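You operate a simulated robot arm through the tools that you are given. There is no shell and no other tool. Be economical: measure what you need, move in short steps, check, and stop when the job is done.

You run a simulated two-armed robot. Do the job below in one go: nothing can be reset, and whatever is moved stays where it is left.

Task
Turn the bookend knob to HOLD.

The check looks at the end state, three seconds after you hand in, the way a careful person would. Anything else that was tipped, shoved, dropped, spilled or broken makes it a failure.

Robot
Two 7-joint arms with two-finger parallel grippers on one trunk, on a base that drives. Base frame: it is fixed to the floor where the robot stands at the start and does not move with it; the origin is under the middle of the robot, x ahead of it, y to its left, z up. Readings come in mm, degrees, newtons and seconds.
The left shoulder is at the start at [70, 163, 820], the right one opposite. With the tool pointing down near the work surface each hand reaches from about 380 to 880 mm from the robot's upright axis, wherever it stands, measured 20 degrees to its own side. Places, roughly: bookend knob [800, 0, 500]. Payload 3.43 kg a hand.
The TCP of each hand is the grasp point between the finger pads, 34 mm short of the fingertips. In the tool frame z runs along the fingers and y along their closing line. The gripper opens to 128 mm. The fingers are 24 mm wide and 12 mm thick; the gripper's body (48 by 130 mm) begins 96 mm behind the TCP.
Orientation is told as [roll, pitch, yaw] about the base's x, y, z axes, in that order, counted from this pose: with the fingers straight down and closing along the base's y, the tool's x points along the base's -x, its y along +y and its z along -z.

Tools
- The arms move only by the tool drive_tool. It takes "left_plan", "right_plan" or both (then of equal length, played together; a hand with none holds still); each is a list of rows, each an object (a shift or turn left out is 0, a gripper value left out holds the last) with "slide": the shift along the tool's x, y, z in units of 30 mm (1.0 is 30 mm), a list of three; "delta_rot": the turn, a rotation vector about the tool's x, y, z in units of 8 degrees (1.0 is 8 degrees), a list of three; "gripper": the finger opening in mm, from 0 to 128. In form: [{"slide": [tx, ty, tz], "delta_rot": [rx, ry, rz], "gripper": gripper}, ...]. A call has 1 to 12 rows; each row shifts and turns the commanded pose from where the row before left it, along the tool's axes as they then stand. A call with a number of a shift or a turn outside -1 to 1 is refused whole. A row lasts 0.2 s, in which the tool goes at most 50 mm and 8.6 degrees; a call with a longer step from one row to the next is refused whole, and so is a gripper value outside its range. Where a pose cannot be reached the arm comes as near as it can. A force on the tool above 40 N (or 10 N above the force at the start of the call, whichever is more), or a blocked arm, ends the call early, and 0.2 s more pass. Each finger travels about 153 mm/s and halts on what it meets, pressing with about 25 N; the grip force reading is that of the motor and also rises with nothing between the fingers. The clock runs only during rows and for 0.2 s after the last one: add rows that do not move to give the fingers time. It gives the time, the measured TCP pose, the force on the tool (base axes), the opening and the grip force at its end, in the units of the frame above (readings bear some noise).
- Cameras (640 x 400 px; columns grow to the right, rows downward): "scene" is now at [133.5, 13.6, 1028.7]; the picture's right is [0.06, -1.00, 0.00], its down [-0.63, -0.04, -0.77] and it looks along [0.77, 0.05, -0.64] (base axes); focal length 274 px, centre (320, 200). "left" rides on the left gripper at [-36, 0, -98] in its tool frame; the picture's right is [0.00, -1.00, 0.00], its down [0.97, 0.00, -0.24] and it looks along [0.24, 0.00, 0.97] (tool axes); focal length 218 px, centre (320, 200). "right" rides on the right gripper at [-36, 0, -98] in its tool frame; the picture's right is [0.00, -1.00, 0.00], its down [0.97, 0.00, -0.24] and it looks along [0.24, 0.00, 0.97] (tool axes); focal length 218 px, centre (320, 200). There is no depth. A picture from a camera that has moved, and an enlarged one, comes with that camera's place and axes in the base frame and with its lens. The place of the scene camera against the robot may be out by one fixed shift of up to 18 mm in any direction.
- capture(camera): a new picture of that camera. It takes no simulated time.
- lift_body(by): slides the trunk up (or, below 0, down) by that many mm; the arms and the scene camera ride with it, the base frame stays. It gives what a move gives, with no picture.
- roll_base(legs): drives the robot by 1 to 6 legs, each [ahead, left, turn to the left] in mm, mm and degrees, along the robot's own axes; the way and the turn of a leg run together, so that a leg with both is an arc; at most 1500 mm and 180 degrees a leg. The arms and the cameras ride along, it lands a little off, and it stops where it bumps. It gives what a move gives.
- pan_tilt(pan, tilt): turns the head with the scene camera to pan (to the left, within 86 degrees either way) and tilt (down, from -29 to 69), counted from straight ahead of the robot. It gives what a move gives.
- enlarge(camera, box): a new picture of the part [left, top, right, bottom] of that camera's present view, enlarged. It takes no simulated time.
- job_done(): hands the job in; it is judged then, once.

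Go step by step. Nothing tells you exact positions but the pictures and the camera data: compare them with the known pose of the tool, close in by small moves and look again before you grip or let go. The budget is 120 turns and 100 pictures, counting those below and the enlarged ones. Unless the task says otherwise, let go and move clear before handing in, and close with one line.

The tools are called after ">>>" by a JSON object that holds its "method" and its "body". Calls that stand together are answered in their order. drive_tool: Moves the arms, as the interface text tells. Its arguments: {"type":"object","properties":{"left_plan":{"type":"array"},"right_plan":{"type":"array"}},"required":[]} The other tools are called the same way: lift_body (by) slides the trunk up or down; roll_base (legs) drives the base; pan_tilt (pan, tilt) turns the head that bears the scene camera; capture (camera) takes a picture; enlarge (camera, box) takes an enlarged picture of a part of a camera's view; job_done () hands the job in.

At the start:

```text
time: 0.0
left_ee_pos: [474.7, 218.0, 718.1]
left_ee_rot: [0.0, 0.0, -0.1]
left_force: [0.0, -1.2, 0.2]
left_grip_width: 127.9
left_grip_force: 0.1
right_ee_pos: [527.9, -288.3, 629.2]
right_ee_rot: [0.0, 0.0, -0.1]
right_force: [0.4, 0.5, 0.1]
right_grip_width: 127.9
right_grip_force: 0.0
trunk travel left (down, up): [-300.0, 640.0]
robot x, y, heading: [-2.0, -1.3, -0.1]
head pan, tilt: [3.6, 39.5]
```

scene: 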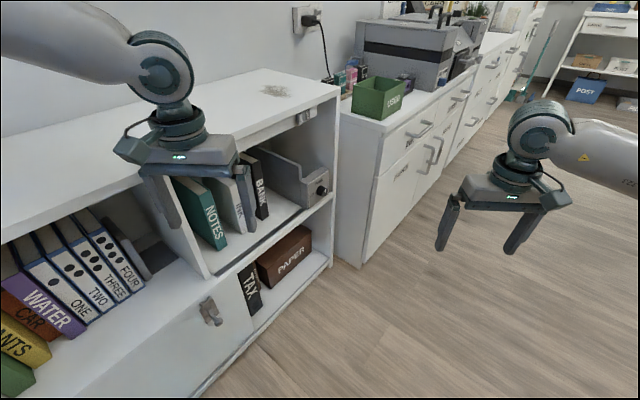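
right: 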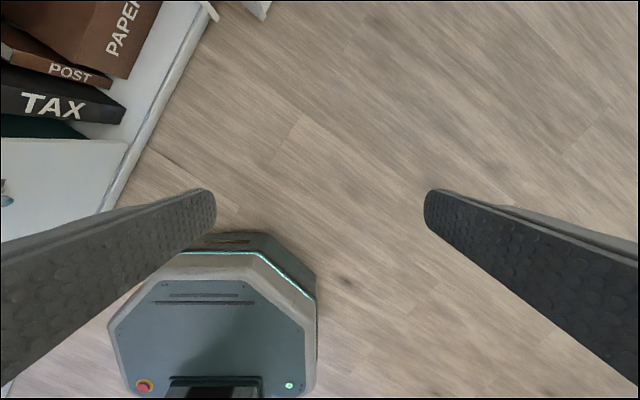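
left: 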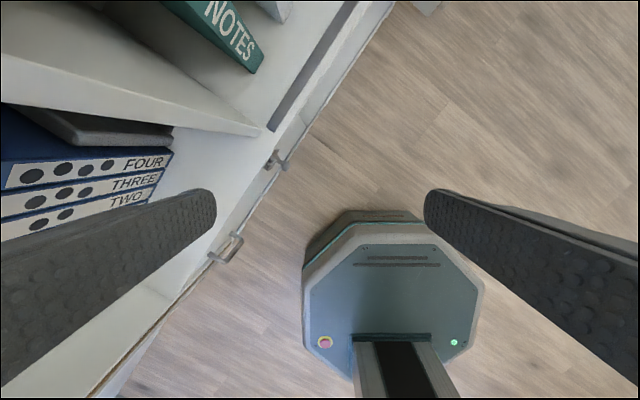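

The scene shows a cabinet with books and a grey bookend with a black knob near pixel (321,189). I zoom in on it first.

>>> {"method": "enlarge", "body": {"camera": "scene", "box": [270, 140, 350, 220]}}

>>> {"method": "enlarge", "body": {"camera": "scene", "box": [140, 60, 380, 330]}}

```text
5.00 times, centred on (310, 180) of scene
camera zoom: at [133.5, 13.6, 1028.7], right [0.06, -1.0, 0.0], down [-0.63, -0.04, -0.77], along [0.77, 0.05, -0.64], focal length 1370 px, centre (370, 300)
```

zoom: 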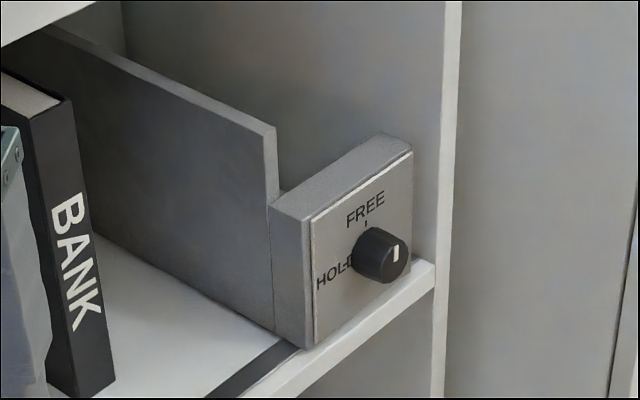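

```text
1.48 times, centred on (260, 195) of scene
camera zoom: at [133.5, 13.6, 1028.7], right [0.06, -1.0, 0.0], down [-0.63, -0.04, -0.77], along [0.77, 0.05, -0.64], focal length 406 px, centre (409, 207)
```

zoom: 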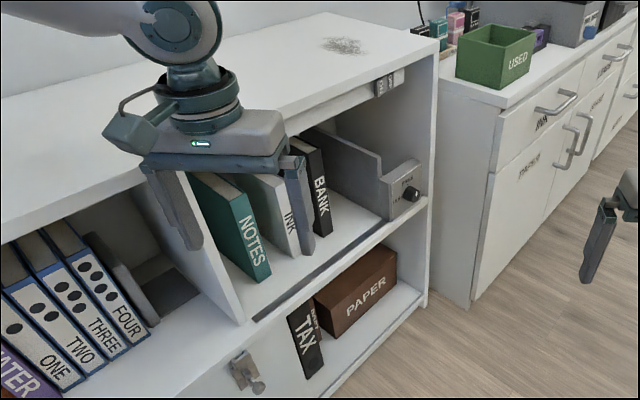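

The knob points to FREE (up) and HOLD is to its left, so it turns counter-clockwise. The cabinet face runs at about −42°, so I back off, turn to face it and shift right, which puts the right arm in front of the knob.

>>> {"method": "roll_base", "body": {"legs": [[-150, 0, 0], [0, 0, 48], [0, -500, 0]]}}

>>> {"method": "pan_tilt", "body": {"pan": -15, "tilt": 42}}

>>> {"method": "capture", "body": {"camera": "scene"}}

```text
time: 6.1
left_ee_pos: [377.2, 166.9, 718.2]
left_ee_rot: [0.0, 0.0, 49.0]
left_force: [0.0, -0.8, 0.2]
left_grip_width: 127.9
left_grip_force: 0.0
right_ee_pos: [793.5, -122.7, 629.6]
right_ee_rot: [-0.1, 0.0, 48.9]
right_force: [-0.6, 0.4, 0.0]
right_grip_width: 128.0
right_grip_force: 0.0
trunk travel left (down, up): [-300.0, 640.0]
robot x, y, heading: [234.3, -331.9, 48.7]
head pan, tilt: [3.6, 39.5]
```

```text
time: 6.9
left_ee_pos: [377.4, 167.8, 718.2]
left_ee_rot: [0.1, -0.1, 49.0]
left_force: [-0.4, -0.1, 0.4]
left_grip_width: 128.0
left_grip_force: 0.1
right_ee_pos: [794.0, -123.4, 630.0]
right_ee_rot: [-0.1, -0.1, 48.9]
right_force: [0.3, 0.4, 0.5]
right_grip_width: 127.9
right_grip_force: 0.1
trunk travel left (down, up): [-300.0, 640.0]
robot x, y, heading: [231.7, -330.3, 49.1]
head pan, tilt: [-15.0, 42.0]
```

```text
94 pictures are left
camera scene: at [330.9, -239.7, 1025.0], right [0.56, -0.83, 0.0], down [-0.55, -0.37, -0.74], along [0.62, 0.42, -0.67], focal length 274 px, centre (320, 200)
```

scene: 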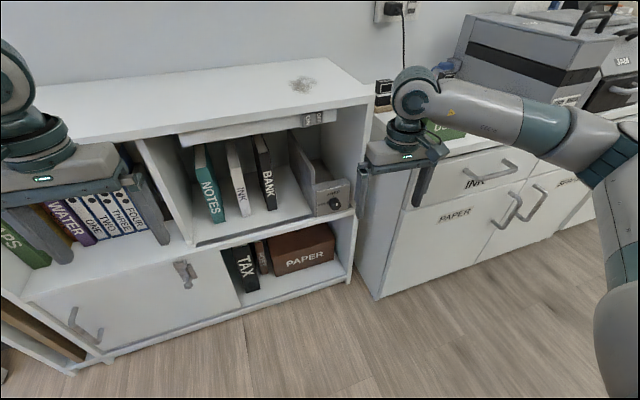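

Good view now. I zoom on the bookend knob to triangulate it.

>>> {"method": "enlarge", "body": {"camera": "scene", "box": [280, 150, 380, 230]}}

```text
5.00 times, centred on (330, 190) of scene
camera zoom: at [330.9, -239.7, 1025.0], right [0.56, -0.83, 0.0], down [-0.55, -0.37, -0.74], along [0.62, 0.42, -0.67], focal length 1370 px, centre (270, 250)
```

zoom: 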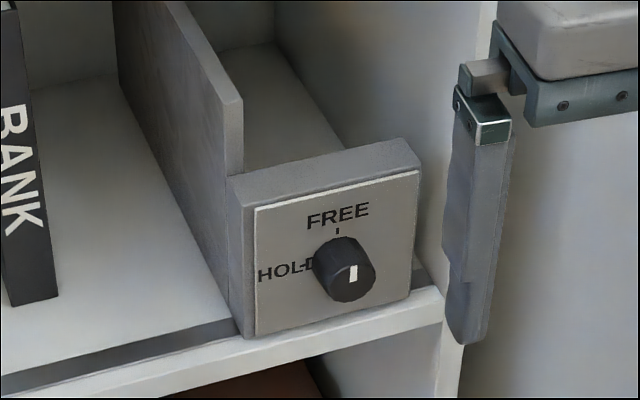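

Knob seen at about (825, 45, 495), pointer up, with HOLD 90° counter-clockwise; the face normal points at about 52° yaw. Next I lower the trunk and pitch the right hand to horizontal.

>>> {"method": "lift_body", "body": {"by": -180}}

>>> {"method": "drive_tool", "body": {"right_plan": [{"delta_rot": [0, -1, 0]}, {"delta_rot": [0, -1, 0]}, {"delta_rot": [0, -1, 0]}, {"delta_rot": [0, -1, 0]}, {"delta_rot": [0, -1, 0]}, {"delta_rot": [0, -1, 0]}, {"delta_rot": [0, -1, 0]}, {"delta_rot": [0, -1, 0]}, {"delta_rot": [0, -1, 0]}, {"delta_rot": [0, -1, 0]}, {"delta_rot": [0, -1, 0]}, {"delta_rot": [0, -0.25, 0]}]}}

>>> {"method": "capture", "body": {"camera": "scene"}}

>>> {"method": "capture", "body": {"camera": "right"}}

```text
time: 8.9
left_ee_pos: [378.0, 167.8, 538.3]
left_ee_rot: [0.0, 0.1, 49.0]
left_force: [0.3, 0.0, -0.1]
left_grip_width: 128.0
left_grip_force: 0.0
right_ee_pos: [793.4, -124.1, 449.7]
right_ee_rot: [0.0, 0.0, 48.9]
right_force: [-0.3, 0.0, -0.2]
right_grip_width: 128.1
right_grip_force: 0.0
trunk travel left (down, up): [-120.0, 820.0]
robot x, y, heading: [232.3, -331.1, 49.0]
head pan, tilt: [-15.0, 42.0]
```

```text
time: 11.5
left_ee_pos: [377.6, 167.1, 538.9]
left_ee_rot: [0.0, 0.0, 49.1]
left_force: [0.6, 0.6, 0.6]
left_grip_width: 128.1
left_grip_force: 0.0
right_ee_pos: [828.2, -95.4, 442.0]
right_ee_rot: [0.0, -60.1, 48.9]
right_force: [0.2, -0.4, -0.2]
right_grip_width: 128.0
right_grip_force: 0.0
right hand out of reach, approached as far as the arm can: row 6, 7, 8, 9, 10, 11
trunk travel left (down, up): [-120.0, 820.0]
robot x, y, heading: [231.4, -331.0, 49.1]
head pan, tilt: [-15.0, 42.0]
```

```text
92 pictures are left
camera scene: at [330.9, -239.8, 845.0], right [0.56, -0.83, 0.0], down [-0.55, -0.37, -0.74], along [0.62, 0.42, -0.67], focal length 274 px, centre (320, 200)
```

scene: 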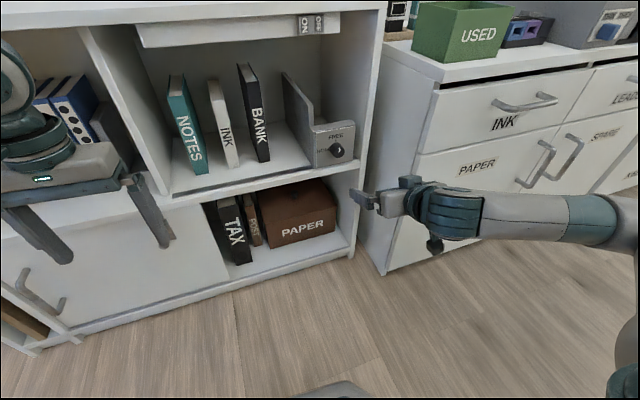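

```text
91 pictures are left
camera right: at [784.8, -146.6, 523.6], right [0.75, -0.66, 0.0], down [-0.46, -0.52, -0.72], along [0.47, 0.54, -0.69], focal length 218 px, centre (320, 200)
```

right: 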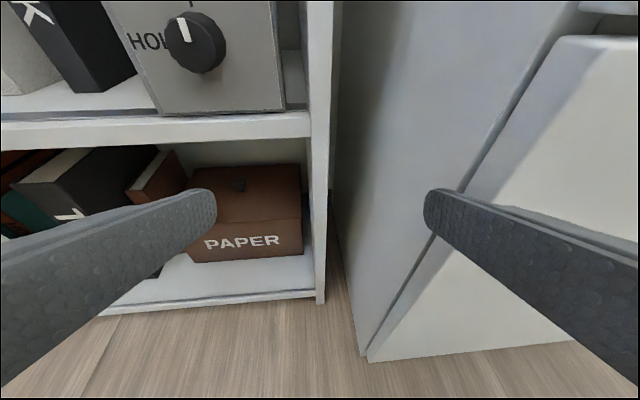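

The right hand stopped at 60° pitch because it is folded too close to the shoulder. I back the base off and then finish the pitch.

>>> {"method": "roll_base", "body": {"legs": [[-180, 0, 3]]}}

>>> {"method": "drive_tool", "body": {"right_plan": [{"delta_rot": [0, -0.5, 0], "slide": [-0.5, 0, 0.5]}, {"delta_rot": [0, -0.5, 0], "slide": [-0.5, 0, 0.5]}]}}

```text
time: 13.0
left_ee_pos: [237.4, 38.1, 538.2]
left_ee_rot: [0.0, 0.0, 52.0]
left_force: [-0.1, 0.3, 0.3]
left_grip_width: 128.2
left_grip_force: 0.0
right_ee_pos: [701.6, -201.8, 443.5]
right_ee_rot: [0.0, -59.9, 51.8]
right_force: [0.4, -0.5, 0.4]
right_grip_width: 128.2
right_grip_force: 0.1
trunk travel left (down, up): [-120.0, 820.0]
robot x, y, heading: [117.0, -473.0, 52.0]
head pan, tilt: [-15.0, 42.0]
```

```text
time: 13.6
left_ee_pos: [237.6, 37.4, 538.8]
left_ee_rot: [0.0, -0.1, 52.1]
left_force: [-0.1, -0.4, -0.2]
left_grip_width: 128.0
left_grip_force: 0.0
right_ee_pos: [703.1, -202.3, 442.1]
right_ee_rot: [0.0, -60.0, 51.9]
right_force: [0.0, 0.0, -0.5]
right_grip_width: 127.9
right_grip_force: 0.1
right hand out of reach, approached as far as the arm can: row 1, 2
trunk travel left (down, up): [-120.0, 820.0]
robot x, y, heading: [116.6, -470.8, 51.9]
head pan, tilt: [-15.0, 42.0]
```

Still at the limit, so I extend the arm forward and up, then see where it ends.

>>> {"method": "drive_tool", "body": {"right_plan": [{"slide": [-0.4, 0, 0.9]}, {"slide": [-0.4, 0, 0.9]}, {"slide": [-0.4, 0, 0.9]}, {"slide": [-0.4, 0, 0.9]}]}}

```text
time: 14.6
left_ee_pos: [238.2, 36.1, 537.8]
left_ee_rot: [0.1, 0.0, 52.1]
left_force: [0.1, 0.4, 0.7]
left_grip_width: 128.1
left_grip_force: 0.1
right_ee_pos: [775.2, -106.6, 428.0]
right_ee_rot: [0.1, -60.1, 51.9]
right_force: [-0.3, -0.8, 0.6]
right_grip_width: 128.0
right_grip_force: 0.1
trunk travel left (down, up): [-120.0, 820.0]
robot x, y, heading: [116.6, -470.1, 51.8]
head pan, tilt: [-15.0, 42.0]
```

That worked. Now I finish the pitch to horizontal while raising the hand.

>>> {"method": "drive_tool", "body": {"right_plan": [{"delta_rot": [0, -1, 0], "slide": [-0.6, 0, 0.3]}, {"delta_rot": [0, -1, 0], "slide": [-0.6, 0, 0.2]}, {"delta_rot": [0, -1, 0], "slide": [-0.6, 0, 0]}, {"delta_rot": [0, -0.75, 0], "slide": [-0.6, 0, 0]}]}}

>>> {"method": "capture", "body": {"camera": "right"}}

>>> {"method": "capture", "body": {"camera": "scene"}}

```text
time: 15.6
left_ee_pos: [238.6, 36.0, 537.6]
left_ee_rot: [0.0, -0.1, 52.1]
left_force: [0.9, 0.5, -0.8]
left_grip_width: 127.9
left_grip_force: 0.0
right_ee_pos: [762.7, -96.8, 451.5]
right_ee_rot: [2.4, -68.1, 55.1]
right_force: [-0.9, -0.2, 0.1]
right_grip_width: 127.9
right_grip_force: 0.0
right hand out of reach, approached as far as the arm can: row 1, 2, 3, 4
trunk travel left (down, up): [-120.0, 820.0]
robot x, y, heading: [115.1, -467.2, 52.0]
head pan, tilt: [-15.0, 42.0]
```

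```text
90 pictures are left
camera right: at [722.0, -163.1, 522.0], right [0.84, -0.54, -0.02], down [-0.33, -0.49, -0.81], along [0.43, 0.69, -0.58], focal length 218 px, centre (320, 200)
```

right: 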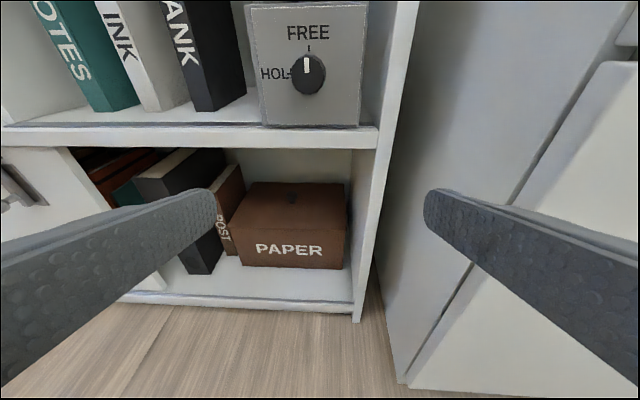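

```text
89 pictures are left
camera scene: at [212.9, -372.4, 845.2], right [0.6, -0.8, 0.0], down [-0.53, -0.4, -0.74], along [0.59, 0.45, -0.67], focal length 274 px, centre (320, 200)
```

scene: 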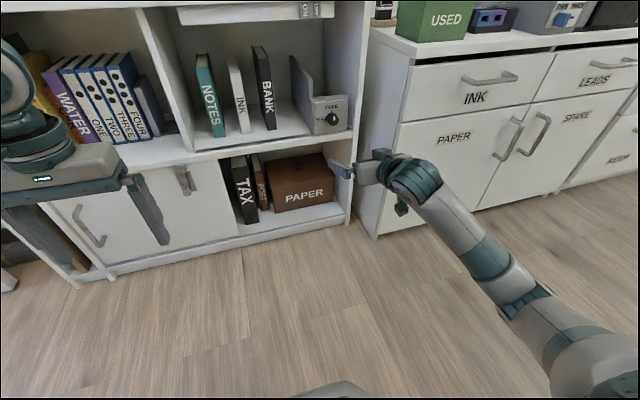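

The wrist is limited while the forearm slopes down. I lower the trunk fully and back off a bit more, so the arm stretches out level with the knob.

>>> {"method": "roll_base", "body": {"legs": [[-100, 0, 0]]}}

>>> {"method": "lift_body", "body": {"by": -118}}

>>> {"method": "drive_tool", "body": {"right_plan": [{"slide": [-1, 0, 0.8]}, {"slide": [-1, 0, 0.8]}, {"slide": [-1, 0, 0.8]}, {"slide": [-1, 0, 0.8]}, {"slide": [-1, 0, 0.6]}, {"slide": [-1, 0, 0.4]}]}}

```text
time: 16.8
left_ee_pos: [176.9, -43.3, 538.7]
left_ee_rot: [0.0, 0.0, 52.0]
left_force: [0.4, 0.2, -0.1]
left_grip_width: 128.1
left_grip_force: 0.1
right_ee_pos: [700.6, -176.2, 450.8]
right_ee_rot: [2.7, -68.2, 54.9]
right_force: [-0.1, -0.2, 0.0]
right_grip_width: 128.1
right_grip_force: 0.0
trunk travel left (down, up): [-120.0, 820.0]
robot x, y, heading: [52.9, -548.0, 51.8]
head pan, tilt: [-15.0, 42.0]
```

```text
time: 18.3
left_ee_pos: [177.4, -42.8, 420.4]
left_ee_rot: [0.0, 0.0, 51.9]
left_force: [-0.1, -0.1, 0.0]
left_grip_width: 128.0
left_grip_force: 0.1
right_ee_pos: [701.4, -176.0, 333.5]
right_ee_rot: [2.6, -68.1, 54.9]
right_force: [-0.1, 0.3, -0.6]
right_grip_width: 128.3
right_grip_force: 0.1
trunk travel left (down, up): [-2.0, 938.0]
robot x, y, heading: [54.1, -550.7, 51.8]
head pan, tilt: [-15.0, 42.0]
```

```text
time: 19.7
left_ee_pos: [176.8, -43.7, 420.4]
left_ee_rot: [0.0, 0.0, 51.9]
left_force: [0.3, -1.1, 0.1]
left_grip_width: 127.7
left_grip_force: 0.1
right_ee_pos: [802.4, -22.5, 454.3]
right_ee_rot: [2.8, -68.1, 54.7]
right_force: [-0.3, 1.2, 0.0]
right_grip_width: 128.0
right_grip_force: 0.1
trunk travel left (down, up): [-2.0, 938.0]
robot x, y, heading: [57.4, -549.2, 52.1]
head pan, tilt: [-15.0, 42.0]
```

The right hand is now extended and near the knob. I rotate to horizontal while easing back.

>>> {"method": "drive_tool", "body": {"right_plan": [{"slide": [0, 0, -0.8]}, {"delta_rot": [0, -1, 0], "slide": [-0.4, 0, -0.5]}, {"delta_rot": [0, -1, 0], "slide": [-0.4, 0, -0.2]}, {"delta_rot": [0, -0.75, 0], "slide": [-0.4, 0, 0]}]}}

>>> {"method": "capture", "body": {"camera": "right"}}

>>> {"method": "capture", "body": {"camera": "scene"}}

```text
time: 20.7
left_ee_pos: [175.2, -42.5, 420.3]
left_ee_rot: [-0.1, 0.0, 51.8]
left_force: [1.0, 0.4, -0.1]
left_grip_width: 128.0
left_grip_force: 0.1
right_ee_pos: [782.7, -51.7, 484.2]
right_ee_rot: [5.9, -80.1, 51.5]
right_force: [0.2, -0.2, 0.3]
right_grip_width: 128.1
right_grip_force: 0.1
right hand out of reach, approached as far as the arm can: row 3, 4
trunk travel left (down, up): [-2.0, 938.0]
robot x, y, heading: [57.0, -552.6, 51.7]
head pan, tilt: [-15.0, 42.0]
```

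```text
88 pictures are left
camera right: at [734.9, -127.9, 537.6], right [0.84, -0.54, -0.02], down [-0.23, -0.33, -0.92], along [0.49, 0.78, -0.4], focal length 218 px, centre (320, 200)
```

right: 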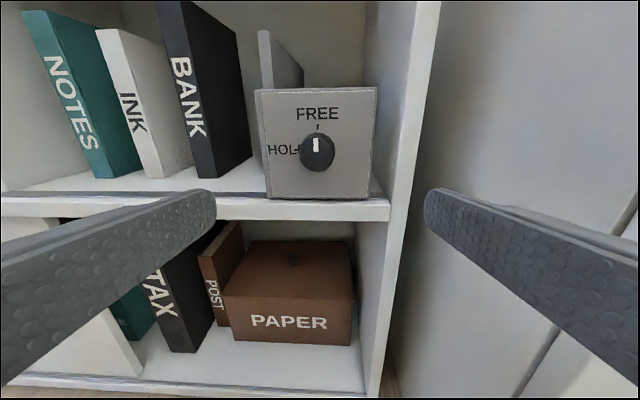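

```text
87 pictures are left
camera scene: at [150.8, -451.8, 727.0], right [0.6, -0.8, 0.0], down [-0.54, -0.4, -0.74], along [0.59, 0.45, -0.67], focal length 274 px, centre (320, 200)
```

scene: 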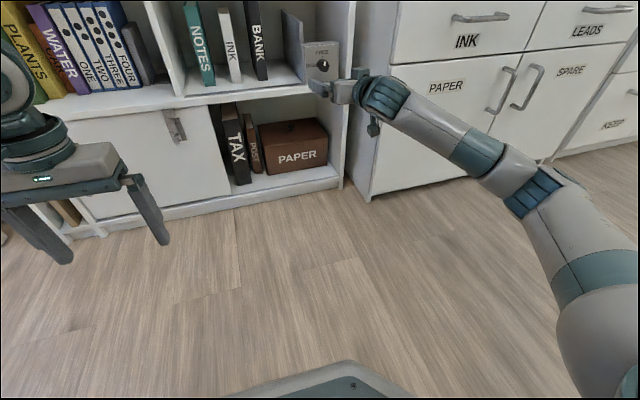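

Nearly level now (10° short), and more stretch frees the wrist. I back off 80 mm, slide the hand forward again and finish the rotation.

>>> {"method": "roll_base", "body": {"legs": [[-80, 0, 0]]}}

>>> {"method": "drive_tool", "body": {"right_plan": [{"slide": [0, 0, 1]}, {"slide": [-0.2, 0, 1]}, {"slide": [-0.2, 0, 0.6], "delta_rot": [0, -0.5, 0]}, {"slide": [-0.1, 0, 0], "delta_rot": [0, -0.7, 0]}]}}

>>> {"method": "capture", "body": {"camera": "right"}}

```text
time: 21.7
left_ee_pos: [126.9, -105.7, 420.1]
left_ee_rot: [0.0, 0.0, 51.9]
left_force: [-0.4, 0.1, 0.0]
left_grip_width: 128.1
left_grip_force: 0.1
right_ee_pos: [732.4, -114.4, 485.2]
right_ee_rot: [5.8, -80.0, 51.7]
right_force: [-0.7, 0.1, -0.2]
right_grip_width: 128.0
right_grip_force: 0.2
trunk travel left (down, up): [-2.0, 938.0]
robot x, y, heading: [4.9, -611.3, 51.7]
head pan, tilt: [-15.0, 42.0]
```

```text
time: 22.7
left_ee_pos: [127.2, -105.5, 420.5]
left_ee_rot: [0.1, 0.1, 51.9]
left_force: [0.9, 0.4, 0.4]
left_grip_width: 128.2
left_grip_force: 0.0
right_ee_pos: [770.1, -57.7, 478.3]
right_ee_rot: [7.1, -82.0, 50.5]
right_force: [0.4, -0.7, -0.5]
right_grip_width: 128.0
right_grip_force: 0.2
right hand out of reach, approached as far as the arm can: row 3, 4
trunk travel left (down, up): [-2.0, 938.0]
robot x, y, heading: [7.4, -612.2, 52.0]
head pan, tilt: [-15.0, 42.0]
```

```text
86 pictures are left
camera right: at [722.1, -135.6, 528.5], right [0.84, -0.54, -0.02], down [-0.21, -0.31, -0.93], along [0.49, 0.79, -0.37], focal length 218 px, centre (320, 200)
```

right: 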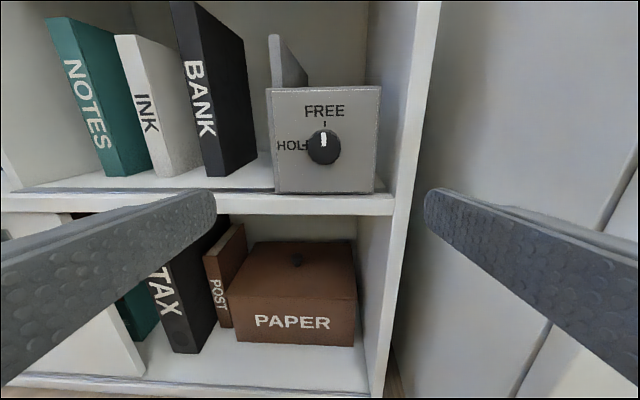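

The wrist seems not to go straight through, so I test bending it sideways: yaw the tool right, then pitch up.

>>> {"method": "drive_tool", "body": {"right_plan": [{"slide": [0, 0, -1]}, {"slide": [0, 0, -1]}, {"delta_rot": [1, 0, 0]}, {"delta_rot": [1, 0, 0]}, {"delta_rot": [1, 0, 0]}, {"delta_rot": [0, -1, 0]}]}}

>>> {"method": "capture", "body": {"camera": "right"}}

>>> {"method": "capture", "body": {"camera": "scene"}}

```text
time: 24.1
left_ee_pos: [126.5, -107.0, 421.5]
left_ee_rot: [0.0, 0.0, 51.9]
left_force: [-0.5, 0.5, -0.8]
left_grip_width: 128.1
left_grip_force: 0.0
right_ee_pos: [730.6, -108.4, 500.6]
right_ee_rot: [7.3, -84.8, 51.9]
right_force: [-0.2, 0.1, 0.0]
right_grip_width: 128.1
right_grip_force: 0.0
right hand out of reach, approached as far as the arm can: row 3, 4, 5, 6
trunk travel left (down, up): [-2.0, 938.0]
robot x, y, heading: [5.6, -610.7, 51.7]
head pan, tilt: [-15.0, 42.0]
```

```text
85 pictures are left
camera right: at [683.1, -189.7, 546.1], right [0.86, -0.51, -0.01], down [-0.18, -0.28, -0.94], along [0.48, 0.81, -0.33], focal length 218 px, centre (320, 200)
```

right: 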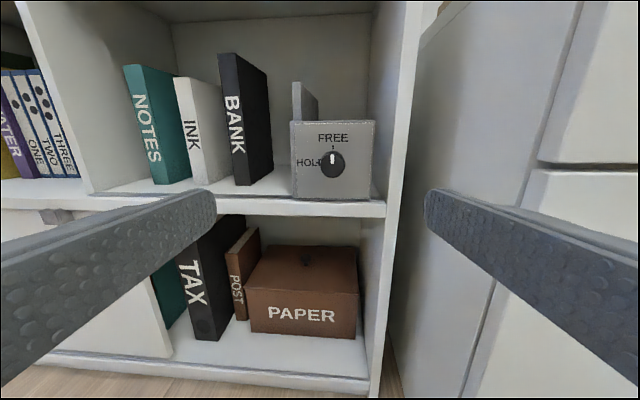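

```text
84 pictures are left
camera scene: at [100.7, -515.8, 727.1], right [0.6, -0.8, 0.0], down [-0.54, -0.4, -0.74], along [0.59, 0.45, -0.67], focal length 274 px, centre (320, 200)
```

scene: 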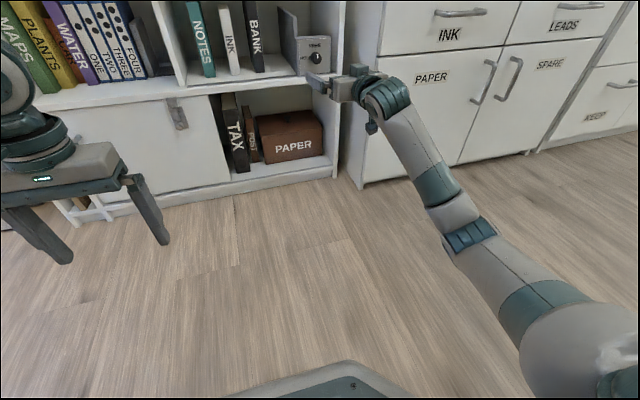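

Right yaw is what's blocked, so I test the other direction.

>>> {"method": "drive_tool", "body": {"right_plan": [{"delta_rot": [-1, 0, 0]}, {"delta_rot": [-1, 0, 0]}, {"delta_rot": [0, -1, 0]}]}}

>>> {"method": "enlarge", "body": {"camera": "right", "box": [200, 60, 440, 210]}}

```text
time: 24.9
left_ee_pos: [125.7, -108.0, 420.5]
left_ee_rot: [0.1, 0.0, 51.9]
left_force: [-0.8, 0.3, -0.1]
left_grip_width: 127.8
left_grip_force: 0.0
right_ee_pos: [730.4, -107.4, 501.7]
right_ee_rot: [147.5, -86.1, -72.4]
right_force: [-2.1, 0.0, 0.6]
right_grip_width: 128.0
right_grip_force: 0.1
trunk travel left (down, up): [-2.0, 938.0]
robot x, y, heading: [1.3, -612.2, 52.0]
head pan, tilt: [-15.0, 42.0]
```

```text
2.67 times, centred on (320, 135) of right
camera zoom: at [706.9, -204.7, 531.7], right [0.97, -0.26, -0.04], down [-0.08, -0.17, -0.98], along [0.25, 0.95, -0.18], focal length 582 px, centre (320, 373)
```

zoom: 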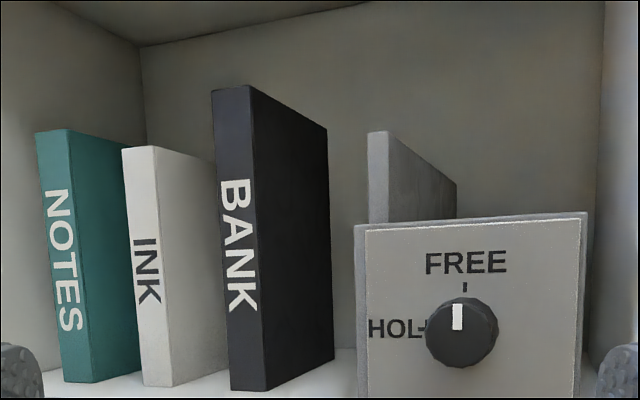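

Yawing left works: the tool is level and points about 20° left of where I need it. So I turn the base 20° right, with the hand riding along, and drive back to the left.

>>> {"method": "roll_base", "body": {"legs": [[0, 0, -20], [60, 345, 0]]}}

>>> {"method": "capture", "body": {"camera": "right"}}

>>> {"method": "capture", "body": {"camera": "scene"}}

```text
time: 28.3
left_ee_pos: [156.3, 152.0, 419.9]
left_ee_rot: [0.0, 0.1, 32.1]
left_force: [0.4, -0.6, 0.2]
left_grip_width: 127.9
left_grip_force: 0.0
right_ee_pos: [725.1, -53.6, 501.8]
right_ee_rot: [146.1, -86.2, -90.9]
right_force: [-0.6, -0.2, -0.1]
right_grip_width: 128.0
right_grip_force: 0.2
trunk travel left (down, up): [-2.0, 938.0]
robot x, y, heading: [-133.5, -284.9, 32.1]
head pan, tilt: [-15.0, 42.0]
```

```text
82 pictures are left
camera right: at [669.5, -137.0, 531.2], right [0.82, -0.57, -0.04], down [-0.14, -0.13, -0.98], along [0.55, 0.81, -0.19], focal length 218 px, centre (320, 200)
```

right: 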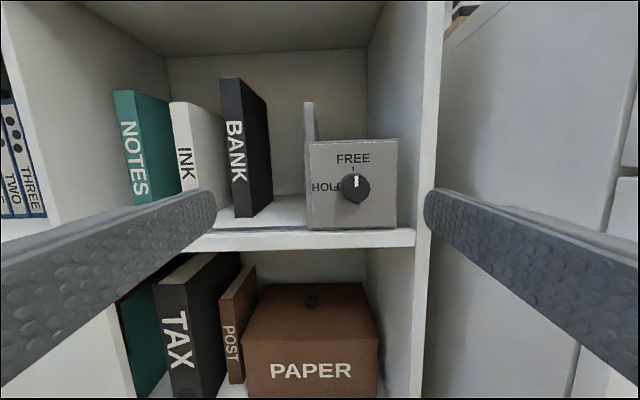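

```text
81 pictures are left
camera scene: at [-9.3, -224.4, 727.0], right [0.29, -0.96, 0.0], down [-0.64, -0.2, -0.74], along [0.71, 0.22, -0.67], focal length 274 px, centre (320, 200)
```

scene: 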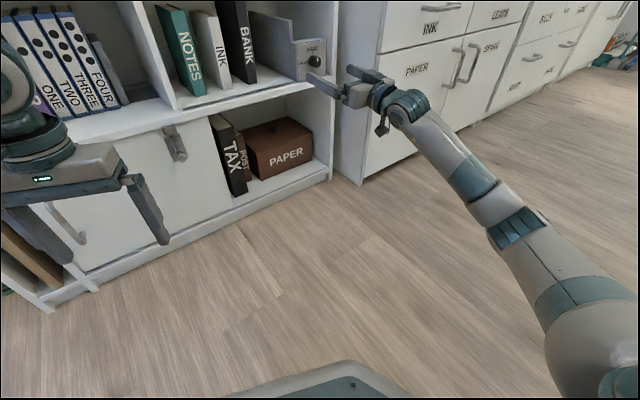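

Now the tool is level and points at 55°. I zoom in to measure the knob and face from here.

>>> {"method": "enlarge", "body": {"camera": "right", "box": [280, 120, 440, 260]}}

```text
2.86 times, centred on (360, 190) of right
camera zoom: at [669.5, -137.0, 531.2], right [0.82, -0.57, -0.04], down [-0.14, -0.13, -0.98], along [0.55, 0.81, -0.19], focal length 624 px, centre (206, 229)
```

zoom: 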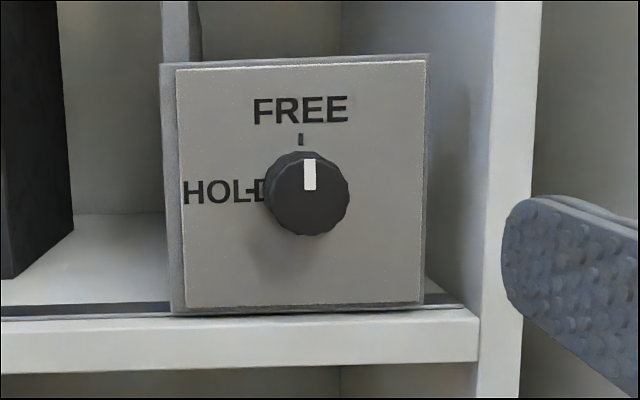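

The plate is almost square to the tool: the knob is about 40 mm to the right and 140 mm ahead of the TCP. I make a small orientation fix, shift over and step 50 mm closer.

>>> {"method": "drive_tool", "body": {"right_plan": [{"delta_rot": [0.3, 0.36, 0], "slide": [0.05, -0.6, 0]}, {"slide": [0, -0.55, 0]}, {"slide": [0, 0, 0.85]}, {"slide": [0, 0, 0.85]}]}}

>>> {"method": "capture", "body": {"camera": "right"}}

>>> {"method": "enlarge", "body": {"camera": "right", "box": [240, 90, 400, 230]}}

```text
time: 29.3
left_ee_pos: [156.8, 151.5, 420.9]
left_ee_rot: [-0.1, 0.0, 32.1]
left_force: [-0.1, 0.1, -0.3]
left_grip_width: 127.8
left_grip_force: 0.0
right_ee_pos: [785.3, -31.2, 495.5]
right_ee_rot: [93.2, -87.8, -40.4]
right_force: [0.5, 0.0, 0.5]
right_grip_width: 127.9
right_grip_force: 0.0
trunk travel left (down, up): [-2.0, 938.0]
robot x, y, heading: [-129.9, -282.4, 32.0]
head pan, tilt: [-15.0, 42.0]
```

```text
79 pictures are left
camera right: at [727.7, -111.6, 531.7], right [0.8, -0.6, -0.04], down [-0.17, -0.17, -0.97], along [0.58, 0.78, -0.24], focal length 218 px, centre (320, 200)
```

right: 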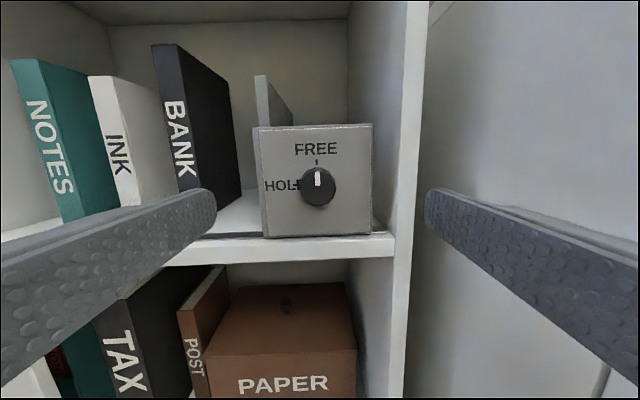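

```text
2.86 times, centred on (320, 160) of right
camera zoom: at [727.7, -111.6, 531.7], right [0.8, -0.6, -0.04], down [-0.17, -0.17, -0.97], along [0.58, 0.78, -0.24], focal length 624 px, centre (320, 314)
```

zoom: 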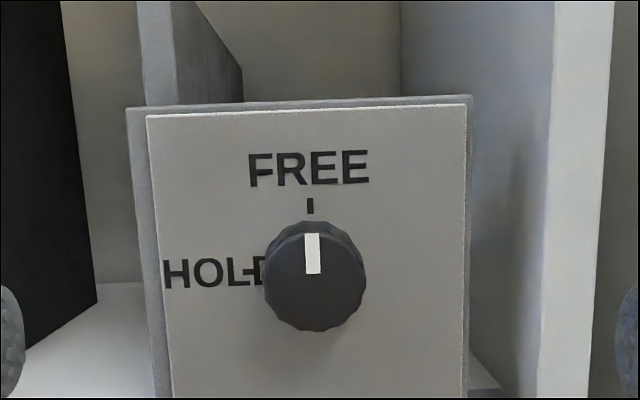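

Triangulation puts the knob front about 77 mm straight ahead of the TCP and well centred. I narrow the fingers and test the roll range here: −48° first, then +48° as the starting pose for a 90° counter-clockwise turn.

>>> {"method": "drive_tool", "body": {"right_plan": [{"delta_rot": [0, 0, -1], "gripper": 56}, {"delta_rot": [0, 0, -1]}, {"delta_rot": [0, 0, -1]}, {"delta_rot": [0, 0, -1]}, {"delta_rot": [0, 0, -1]}, {"delta_rot": [0, 0, -1]}]}}

>>> {"method": "capture", "body": {"camera": "right"}}

>>> {"method": "drive_tool", "body": {"right_plan": [{"delta_rot": [0, 0, 1]}, {"delta_rot": [0, 0, 1]}, {"delta_rot": [0, 0, 1]}, {"delta_rot": [0, 0, 1]}, {"delta_rot": [0, 0, 1]}, {"delta_rot": [0, 0, 1]}, {"delta_rot": [0, 0, 1]}, {"delta_rot": [0, 0, 1]}, {"delta_rot": [0, 0, 1]}, {"delta_rot": [0, 0, 1]}, {"delta_rot": [0, 0, 1]}, {"delta_rot": [0, 0, 1]}]}}

>>> {"method": "capture", "body": {"camera": "right"}}

```text
time: 30.7
left_ee_pos: [157.4, 151.7, 420.1]
left_ee_rot: [0.0, 0.0, 32.1]
left_force: [-0.5, -0.4, 0.6]
left_grip_width: 128.1
left_grip_force: 0.1
right_ee_pos: [783.6, -33.1, 497.2]
right_ee_rot: [-90.2, -44.1, 143.0]
right_force: [0.1, 0.4, -0.6]
right_grip_width: 56.2
right_grip_force: 0.1
trunk travel left (down, up): [-2.0, 938.0]
robot x, y, heading: [-128.1, -282.0, 31.9]
head pan, tilt: [-15.0, 42.0]
```

```text
77 pictures are left
camera right: at [704.2, -96.2, 522.4], right [0.55, -0.42, 0.72], down [0.41, -0.61, -0.68], along [0.72, 0.67, -0.16], focal length 218 px, centre (320, 200)
```

right: 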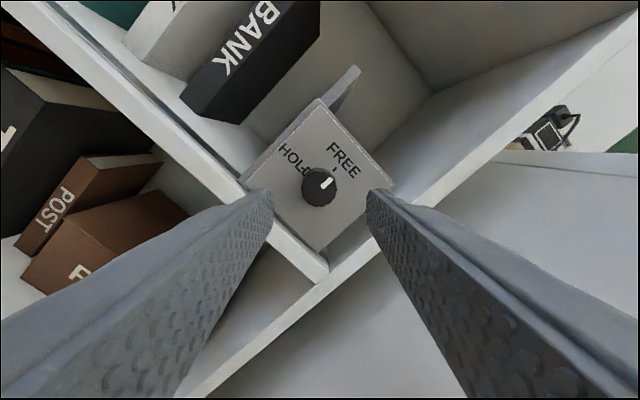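

```text
time: 33.3
left_ee_pos: [157.1, 152.1, 421.0]
left_ee_rot: [-0.1, 0.0, 32.1]
left_force: [-0.9, -0.7, 0.5]
left_grip_width: 127.8
left_grip_force: 0.1
right_ee_pos: [784.0, -33.7, 495.9]
right_ee_rot: [90.1, -39.7, -37.2]
right_force: [-0.3, -0.2, 0.8]
right_grip_width: 55.9
right_grip_force: 0.0
trunk travel left (down, up): [-2.0, 938.0]
robot x, y, heading: [-128.8, -279.4, 31.8]
head pan, tilt: [-15.0, 42.0]
```

```text
76 pictures are left
camera right: at [747.8, -128.9, 519.8], right [0.51, -0.38, -0.77], down [-0.74, 0.26, -0.62], along [0.44, 0.89, -0.15], focal length 218 px, centre (320, 200)
```

right: 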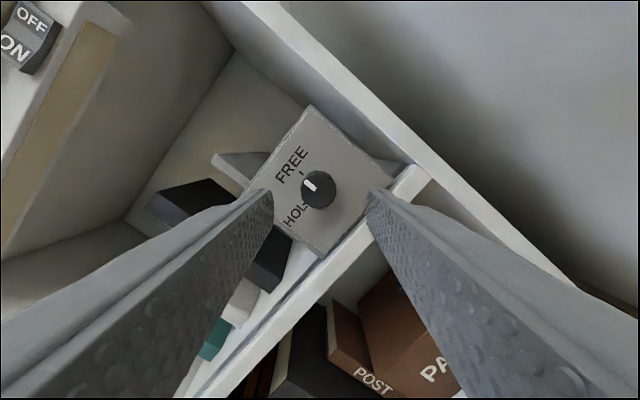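

Both roll extremes are reachable. I zoom in to check centring before advancing.

>>> {"method": "enlarge", "body": {"camera": "right", "box": [260, 130, 380, 250]}}

```text
3.33 times, centred on (320, 190) of right
camera zoom: at [747.8, -128.9, 519.8], right [0.51, -0.38, -0.77], down [-0.74, 0.26, -0.62], along [0.44, 0.89, -0.15], focal length 728 px, centre (320, 233)
```

zoom: 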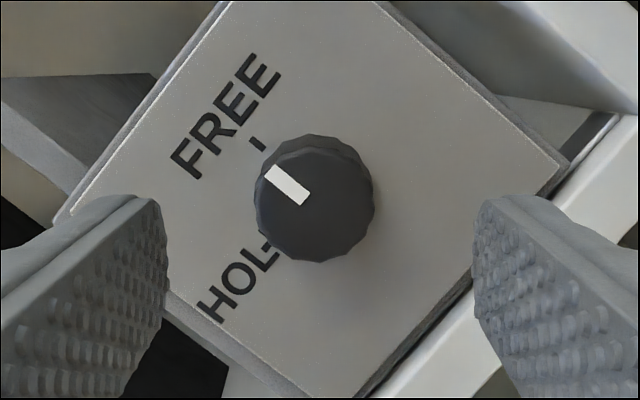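

Well centred. I advance 42 mm and look again.

>>> {"method": "drive_tool", "body": {"right_plan": [{"slide": [0, 0.03, 0.7]}, {"slide": [0, 0, 0.7]}, {"slide": [0, 0, 0]}]}}

>>> {"method": "capture", "body": {"camera": "right"}}

>>> {"method": "enlarge", "body": {"camera": "scene", "box": [270, 20, 390, 110]}}

```text
time: 34.1
left_ee_pos: [157.6, 151.8, 420.0]
left_ee_rot: [-0.1, 0.0, 32.1]
left_force: [-0.7, -0.4, 0.3]
left_grip_width: 127.9
left_grip_force: 0.1
right_ee_pos: [809.0, -2.0, 494.7]
right_ee_rot: [90.1, -39.9, -37.3]
right_force: [-0.6, 0.7, -0.3]
right_grip_width: 56.1
right_grip_force: 0.1
trunk travel left (down, up): [-2.0, 938.0]
robot x, y, heading: [-132.1, -284.9, 31.9]
head pan, tilt: [-15.0, 42.0]
```

```text
74 pictures are left
camera right: at [771.9, -96.2, 517.6], right [0.51, -0.39, -0.77], down [-0.74, 0.26, -0.62], along [0.44, 0.89, -0.15], focal length 218 px, centre (320, 200)
```

right: 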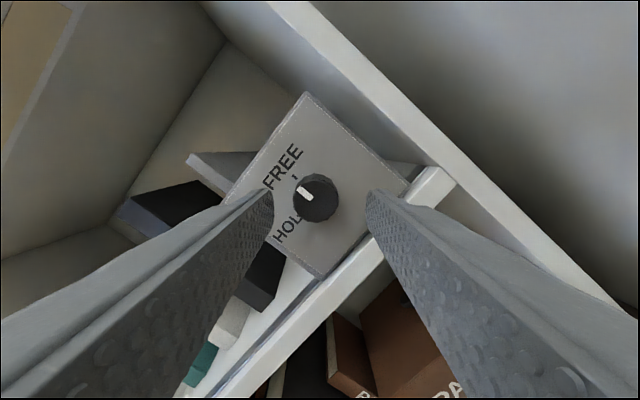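

```text
4.44 times, centred on (330, 65) of scene
camera zoom: at [-9.3, -224.4, 727.0], right [0.29, -0.96, 0.0], down [-0.64, -0.2, -0.74], along [0.71, 0.22, -0.67], focal length 1218 px, centre (276, 800)
```

zoom: 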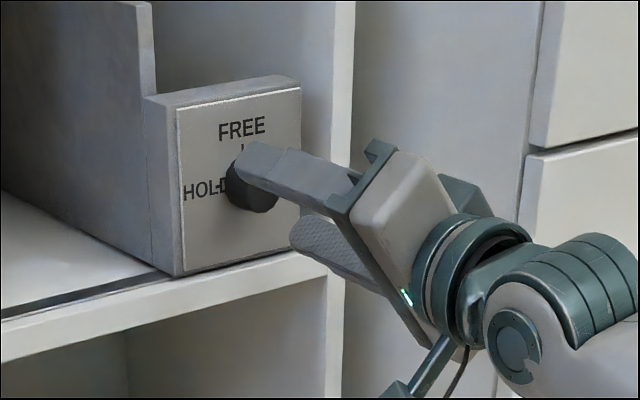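

>>> {"method": "enlarge", "body": {"camera": "right", "box": [260, 140, 380, 260]}}

```text
3.33 times, centred on (320, 200) of right
camera zoom: at [771.9, -96.2, 517.6], right [0.51, -0.39, -0.77], down [-0.74, 0.26, -0.62], along [0.44, 0.89, -0.15], focal length 728 px, centre (320, 200)
```

zoom: 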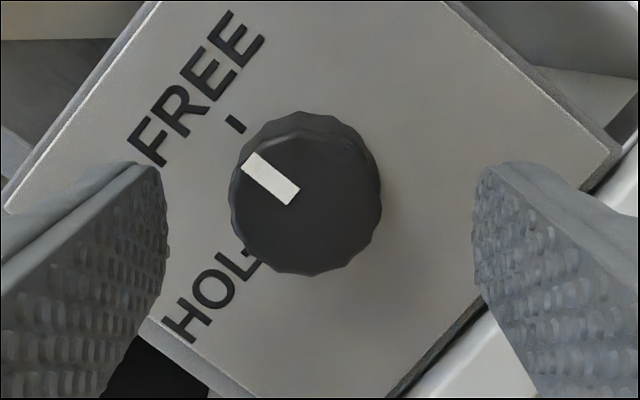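

I correct by a few mm (+y 2.7, −x 2) and advance 14 mm so the pads straddle the knob.

>>> {"method": "drive_tool", "body": {"right_plan": [{"slide": [-0.06, 0.09, 0]}, {"slide": [0, 0, 0.24]}, {"slide": [0, 0, 0.24]}, {"slide": [0, 0, 0]}]}}

>>> {"method": "enlarge", "body": {"camera": "right", "box": [260, 140, 380, 260]}}

>>> {"method": "enlarge", "body": {"camera": "scene", "box": [290, 35, 350, 80]}}

```text
time: 35.1
left_ee_pos: [156.3, 152.0, 419.9]
left_ee_rot: [0.1, -0.1, 32.2]
left_force: [-0.4, -0.1, -0.4]
left_grip_width: 127.8
left_grip_force: 0.0
right_ee_pos: [816.1, 11.8, 499.7]
right_ee_rot: [90.3, -39.9, -37.1]
right_force: [0.2, 0.3, 0.3]
right_grip_width: 56.2
right_grip_force: 0.0
trunk travel left (down, up): [-2.0, 938.0]
robot x, y, heading: [-130.0, -284.5, 31.5]
head pan, tilt: [-15.0, 42.0]
```

```text
3.33 times, centred on (320, 200) of right
camera zoom: at [779.6, -83.3, 522.8], right [0.51, -0.39, -0.77], down [-0.74, 0.26, -0.62], along [0.44, 0.89, -0.15], focal length 728 px, centre (320, 200)
```

zoom: 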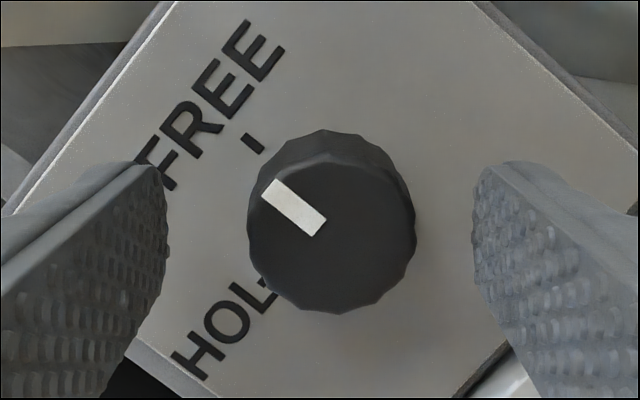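

```text
8.89 times, centred on (320, 58) of scene
camera zoom: at [-9.3, -224.4, 727.0], right [0.29, -0.96, 0.0], down [-0.64, -0.2, -0.74], along [0.71, 0.22, -0.67], focal length 2436 px, centre (320, 1467)
```

zoom: 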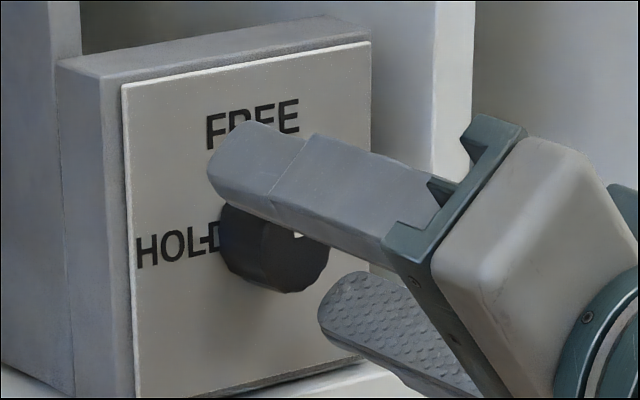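

Tips are about 11 mm past the knob's front face; I shift 2 mm sideways to centre, then close.

>>> {"method": "drive_tool", "body": {"right_plan": [{"slide": [0, -0.07, 0.05]}, {"slide": [0, 0, 0], "gripper": 36}, {"gripper": 36}]}}

>>> {"method": "enlarge", "body": {"camera": "right", "box": [260, 140, 380, 260]}}

```text
time: 35.9
left_ee_pos: [156.7, 151.6, 421.0]
left_ee_rot: [-0.1, 0.0, 32.1]
left_force: [0.2, -0.1, 0.1]
left_grip_width: 128.1
left_grip_force: 0.0
right_ee_pos: [817.9, 12.3, 497.6]
right_ee_rot: [90.2, -39.7, -37.3]
right_force: [-0.1, -0.1, 0.0]
right_grip_width: 35.9
right_grip_force: 0.1
trunk travel left (down, up): [-2.0, 938.0]
robot x, y, heading: [-130.3, -289.5, 32.0]
head pan, tilt: [-15.0, 42.0]
```

```text
3.33 times, centred on (320, 200) of right
camera zoom: at [781.8, -83.8, 521.9], right [0.51, -0.38, -0.77], down [-0.74, 0.26, -0.62], along [0.44, 0.89, -0.15], focal length 728 px, centre (320, 200)
```

zoom: 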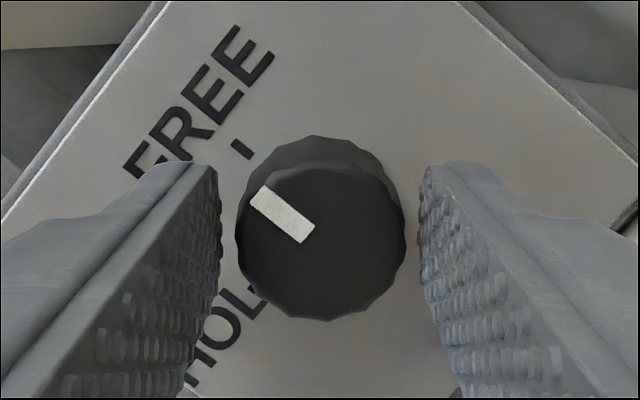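

Well centred; closing on the knob.

>>> {"method": "drive_tool", "body": {"right_plan": [{"gripper": 22}, {"gripper": 22}, {"gripper": 22}]}}

>>> {"method": "enlarge", "body": {"camera": "right", "box": [260, 140, 380, 260]}}

```text
time: 36.7
left_ee_pos: [156.9, 152.9, 421.0]
left_ee_rot: [0.1, 0.0, 32.1]
left_force: [-0.7, 0.3, 0.5]
left_grip_width: 127.9
left_grip_force: 0.2
right_ee_pos: [818.4, 10.6, 497.4]
right_ee_rot: [90.1, -39.8, -37.2]
right_force: [-0.4, -0.5, -0.3]
right_grip_width: 29.8
right_grip_force: 45.2
trunk travel left (down, up): [-2.0, 938.0]
robot x, y, heading: [-127.7, -280.8, 32.0]
head pan, tilt: [-15.0, 42.0]
```

```text
3.33 times, centred on (320, 200) of right
camera zoom: at [781.8, -83.8, 521.9], right [0.51, -0.38, -0.77], down [-0.74, 0.26, -0.62], along [0.44, 0.89, -0.15], focal length 728 px, centre (320, 200)
```

zoom: 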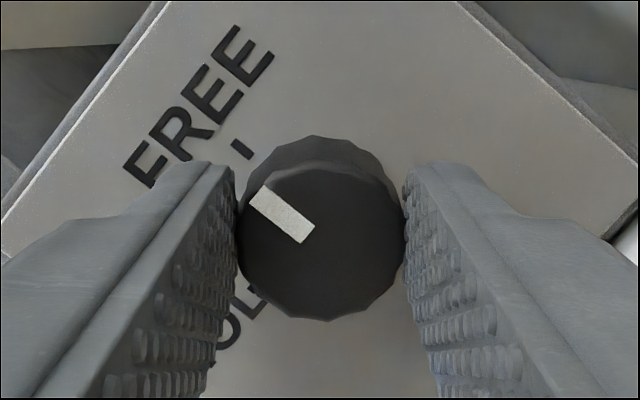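

The knob is gripped at 29.8 mm with no side force. I turn 48° counter-clockwise first and check.

>>> {"method": "drive_tool", "body": {"right_plan": [{"delta_rot": [0, 0, -0.7]}, {"delta_rot": [0, 0, -0.7]}, {"delta_rot": [0, 0, -0.7]}, {"delta_rot": [0, 0, -0.7]}, {"delta_rot": [0, 0, -0.7]}, {"delta_rot": [0, 0, -0.7]}, {"delta_rot": [0, 0, -0.7]}, {"delta_rot": [0, 0, -0.7]}]}}

>>> {"method": "capture", "body": {"camera": "right"}}

>>> {"method": "enlarge", "body": {"camera": "scene", "box": [270, 20, 350, 80]}}

```text
time: 38.5
left_ee_pos: [156.7, 152.3, 421.5]
left_ee_rot: [0.0, -0.2, 32.1]
left_force: [0.2, -0.4, 0.6]
left_grip_width: 128.3
left_grip_force: 0.1
right_ee_pos: [817.4, 13.0, 499.8]
right_ee_rot: [91.9, -84.6, -38.9]
right_force: [-6.0, -2.7, 1.0]
right_grip_width: 30.2
right_grip_force: 44.9
trunk travel left (down, up): [-2.0, 938.0]
robot x, y, heading: [-129.7, -283.8, 32.5]
head pan, tilt: [-15.0, 42.0]
```

```text
67 pictures are left
camera right: at [761.9, -67.4, 536.1], right [0.79, -0.6, -0.09], down [-0.21, -0.14, -0.97], along [0.57, 0.79, -0.24], focal length 218 px, centre (320, 200)
```

right: 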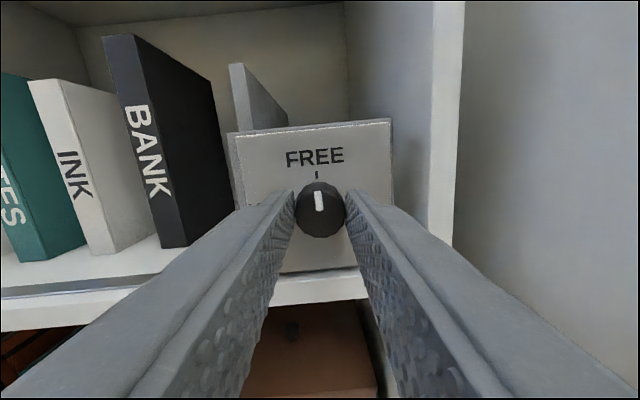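

```text
6.67 times, centred on (310, 50) of scene
camera zoom: at [-9.5, -224.4, 727.0], right [0.29, -0.96, 0.0], down [-0.64, -0.2, -0.74], along [0.71, 0.22, -0.67], focal length 1827 px, centre (387, 1200)
```

zoom: 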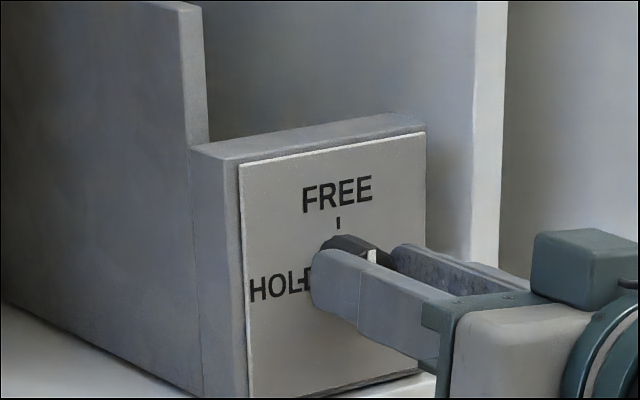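

The knob seems to have slipped: the fingers turned 45° but the mark still points up. I look closely.

>>> {"method": "enlarge", "body": {"camera": "right", "box": [260, 130, 380, 250]}}

```text
3.33 times, centred on (320, 190) of right
camera zoom: at [761.9, -67.4, 536.1], right [0.79, -0.6, -0.09], down [-0.21, -0.14, -0.97], along [0.57, 0.79, -0.24], focal length 728 px, centre (320, 233)
```

zoom: 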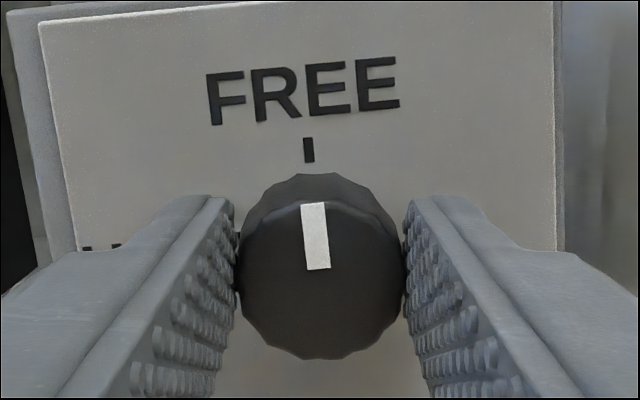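

No visible rotation. I retry from here with a slightly deeper grip (2 mm) and slower turn, to see whether it is stiff or needs pushing in.

>>> {"method": "drive_tool", "body": {"right_plan": [{"gripper": 38}, {"gripper": 38}, {"slide": [0, 0, 0.08]}, {"gripper": 10}, {"gripper": 10}, {"gripper": 0}]}}

>>> {"method": "drive_tool", "body": {"right_plan": [{"delta_rot": [0, 0, -0.25]}, {"delta_rot": [0, 0, -0.25]}, {"delta_rot": [0, 0, -0.25]}, {"delta_rot": [0, 0, -0.25]}, {"delta_rot": [0, 0, -0.25]}, {"delta_rot": [0, 0, -0.25]}, {"delta_rot": [0, 0, -0.25]}, {"delta_rot": [0, 0, -0.25]}]}}

>>> {"method": "enlarge", "body": {"camera": "right", "box": [260, 130, 380, 250]}}

```text
time: 39.9
left_ee_pos: [154.8, 151.2, 421.1]
left_ee_rot: [0.1, -0.1, 32.1]
left_force: [0.0, -0.1, 0.7]
left_grip_width: 128.1
left_grip_force: 0.0
right_ee_pos: [820.3, 15.8, 499.3]
right_ee_rot: [91.9, -84.6, -38.9]
right_force: [-10.9, -2.3, -2.1]
right_grip_width: 30.4
right_grip_force: 44.4
trunk travel left (down, up): [-2.0, 938.0]
robot x, y, heading: [-129.8, -287.1, 32.1]
head pan, tilt: [-15.0, 42.0]
```

```text
time: 41.7
left_ee_pos: [156.7, 152.6, 420.2]
left_ee_rot: [0.0, -0.1, 32.2]
left_force: [-0.2, -0.2, 0.1]
left_grip_width: 127.8
left_grip_force: 0.1
right_ee_pos: [819.8, 14.7, 501.3]
right_ee_rot: [-91.4, -79.2, 144.3]
right_force: [-19.9, 3.3, 2.5]
right_grip_width: 30.2
right_grip_force: 44.9
trunk travel left (down, up): [-2.0, 938.0]
robot x, y, heading: [-130.6, -284.9, 32.3]
head pan, tilt: [-15.0, 42.0]
```

```text
3.33 times, centred on (320, 190) of right
camera zoom: at [754.7, -58.8, 537.1], right [0.78, -0.59, 0.19], down [0.0, -0.3, -0.95], along [0.62, 0.75, -0.23], focal length 728 px, centre (320, 233)
```

zoom: 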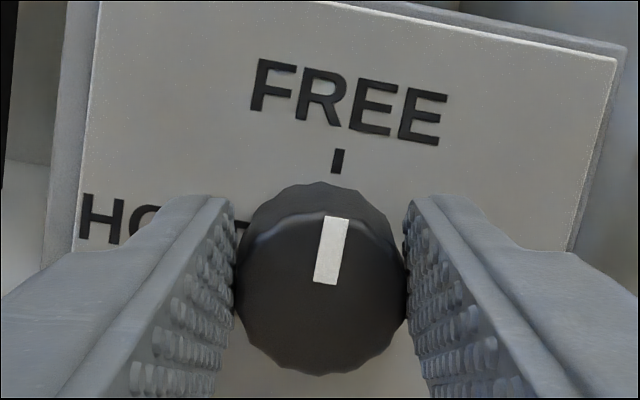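

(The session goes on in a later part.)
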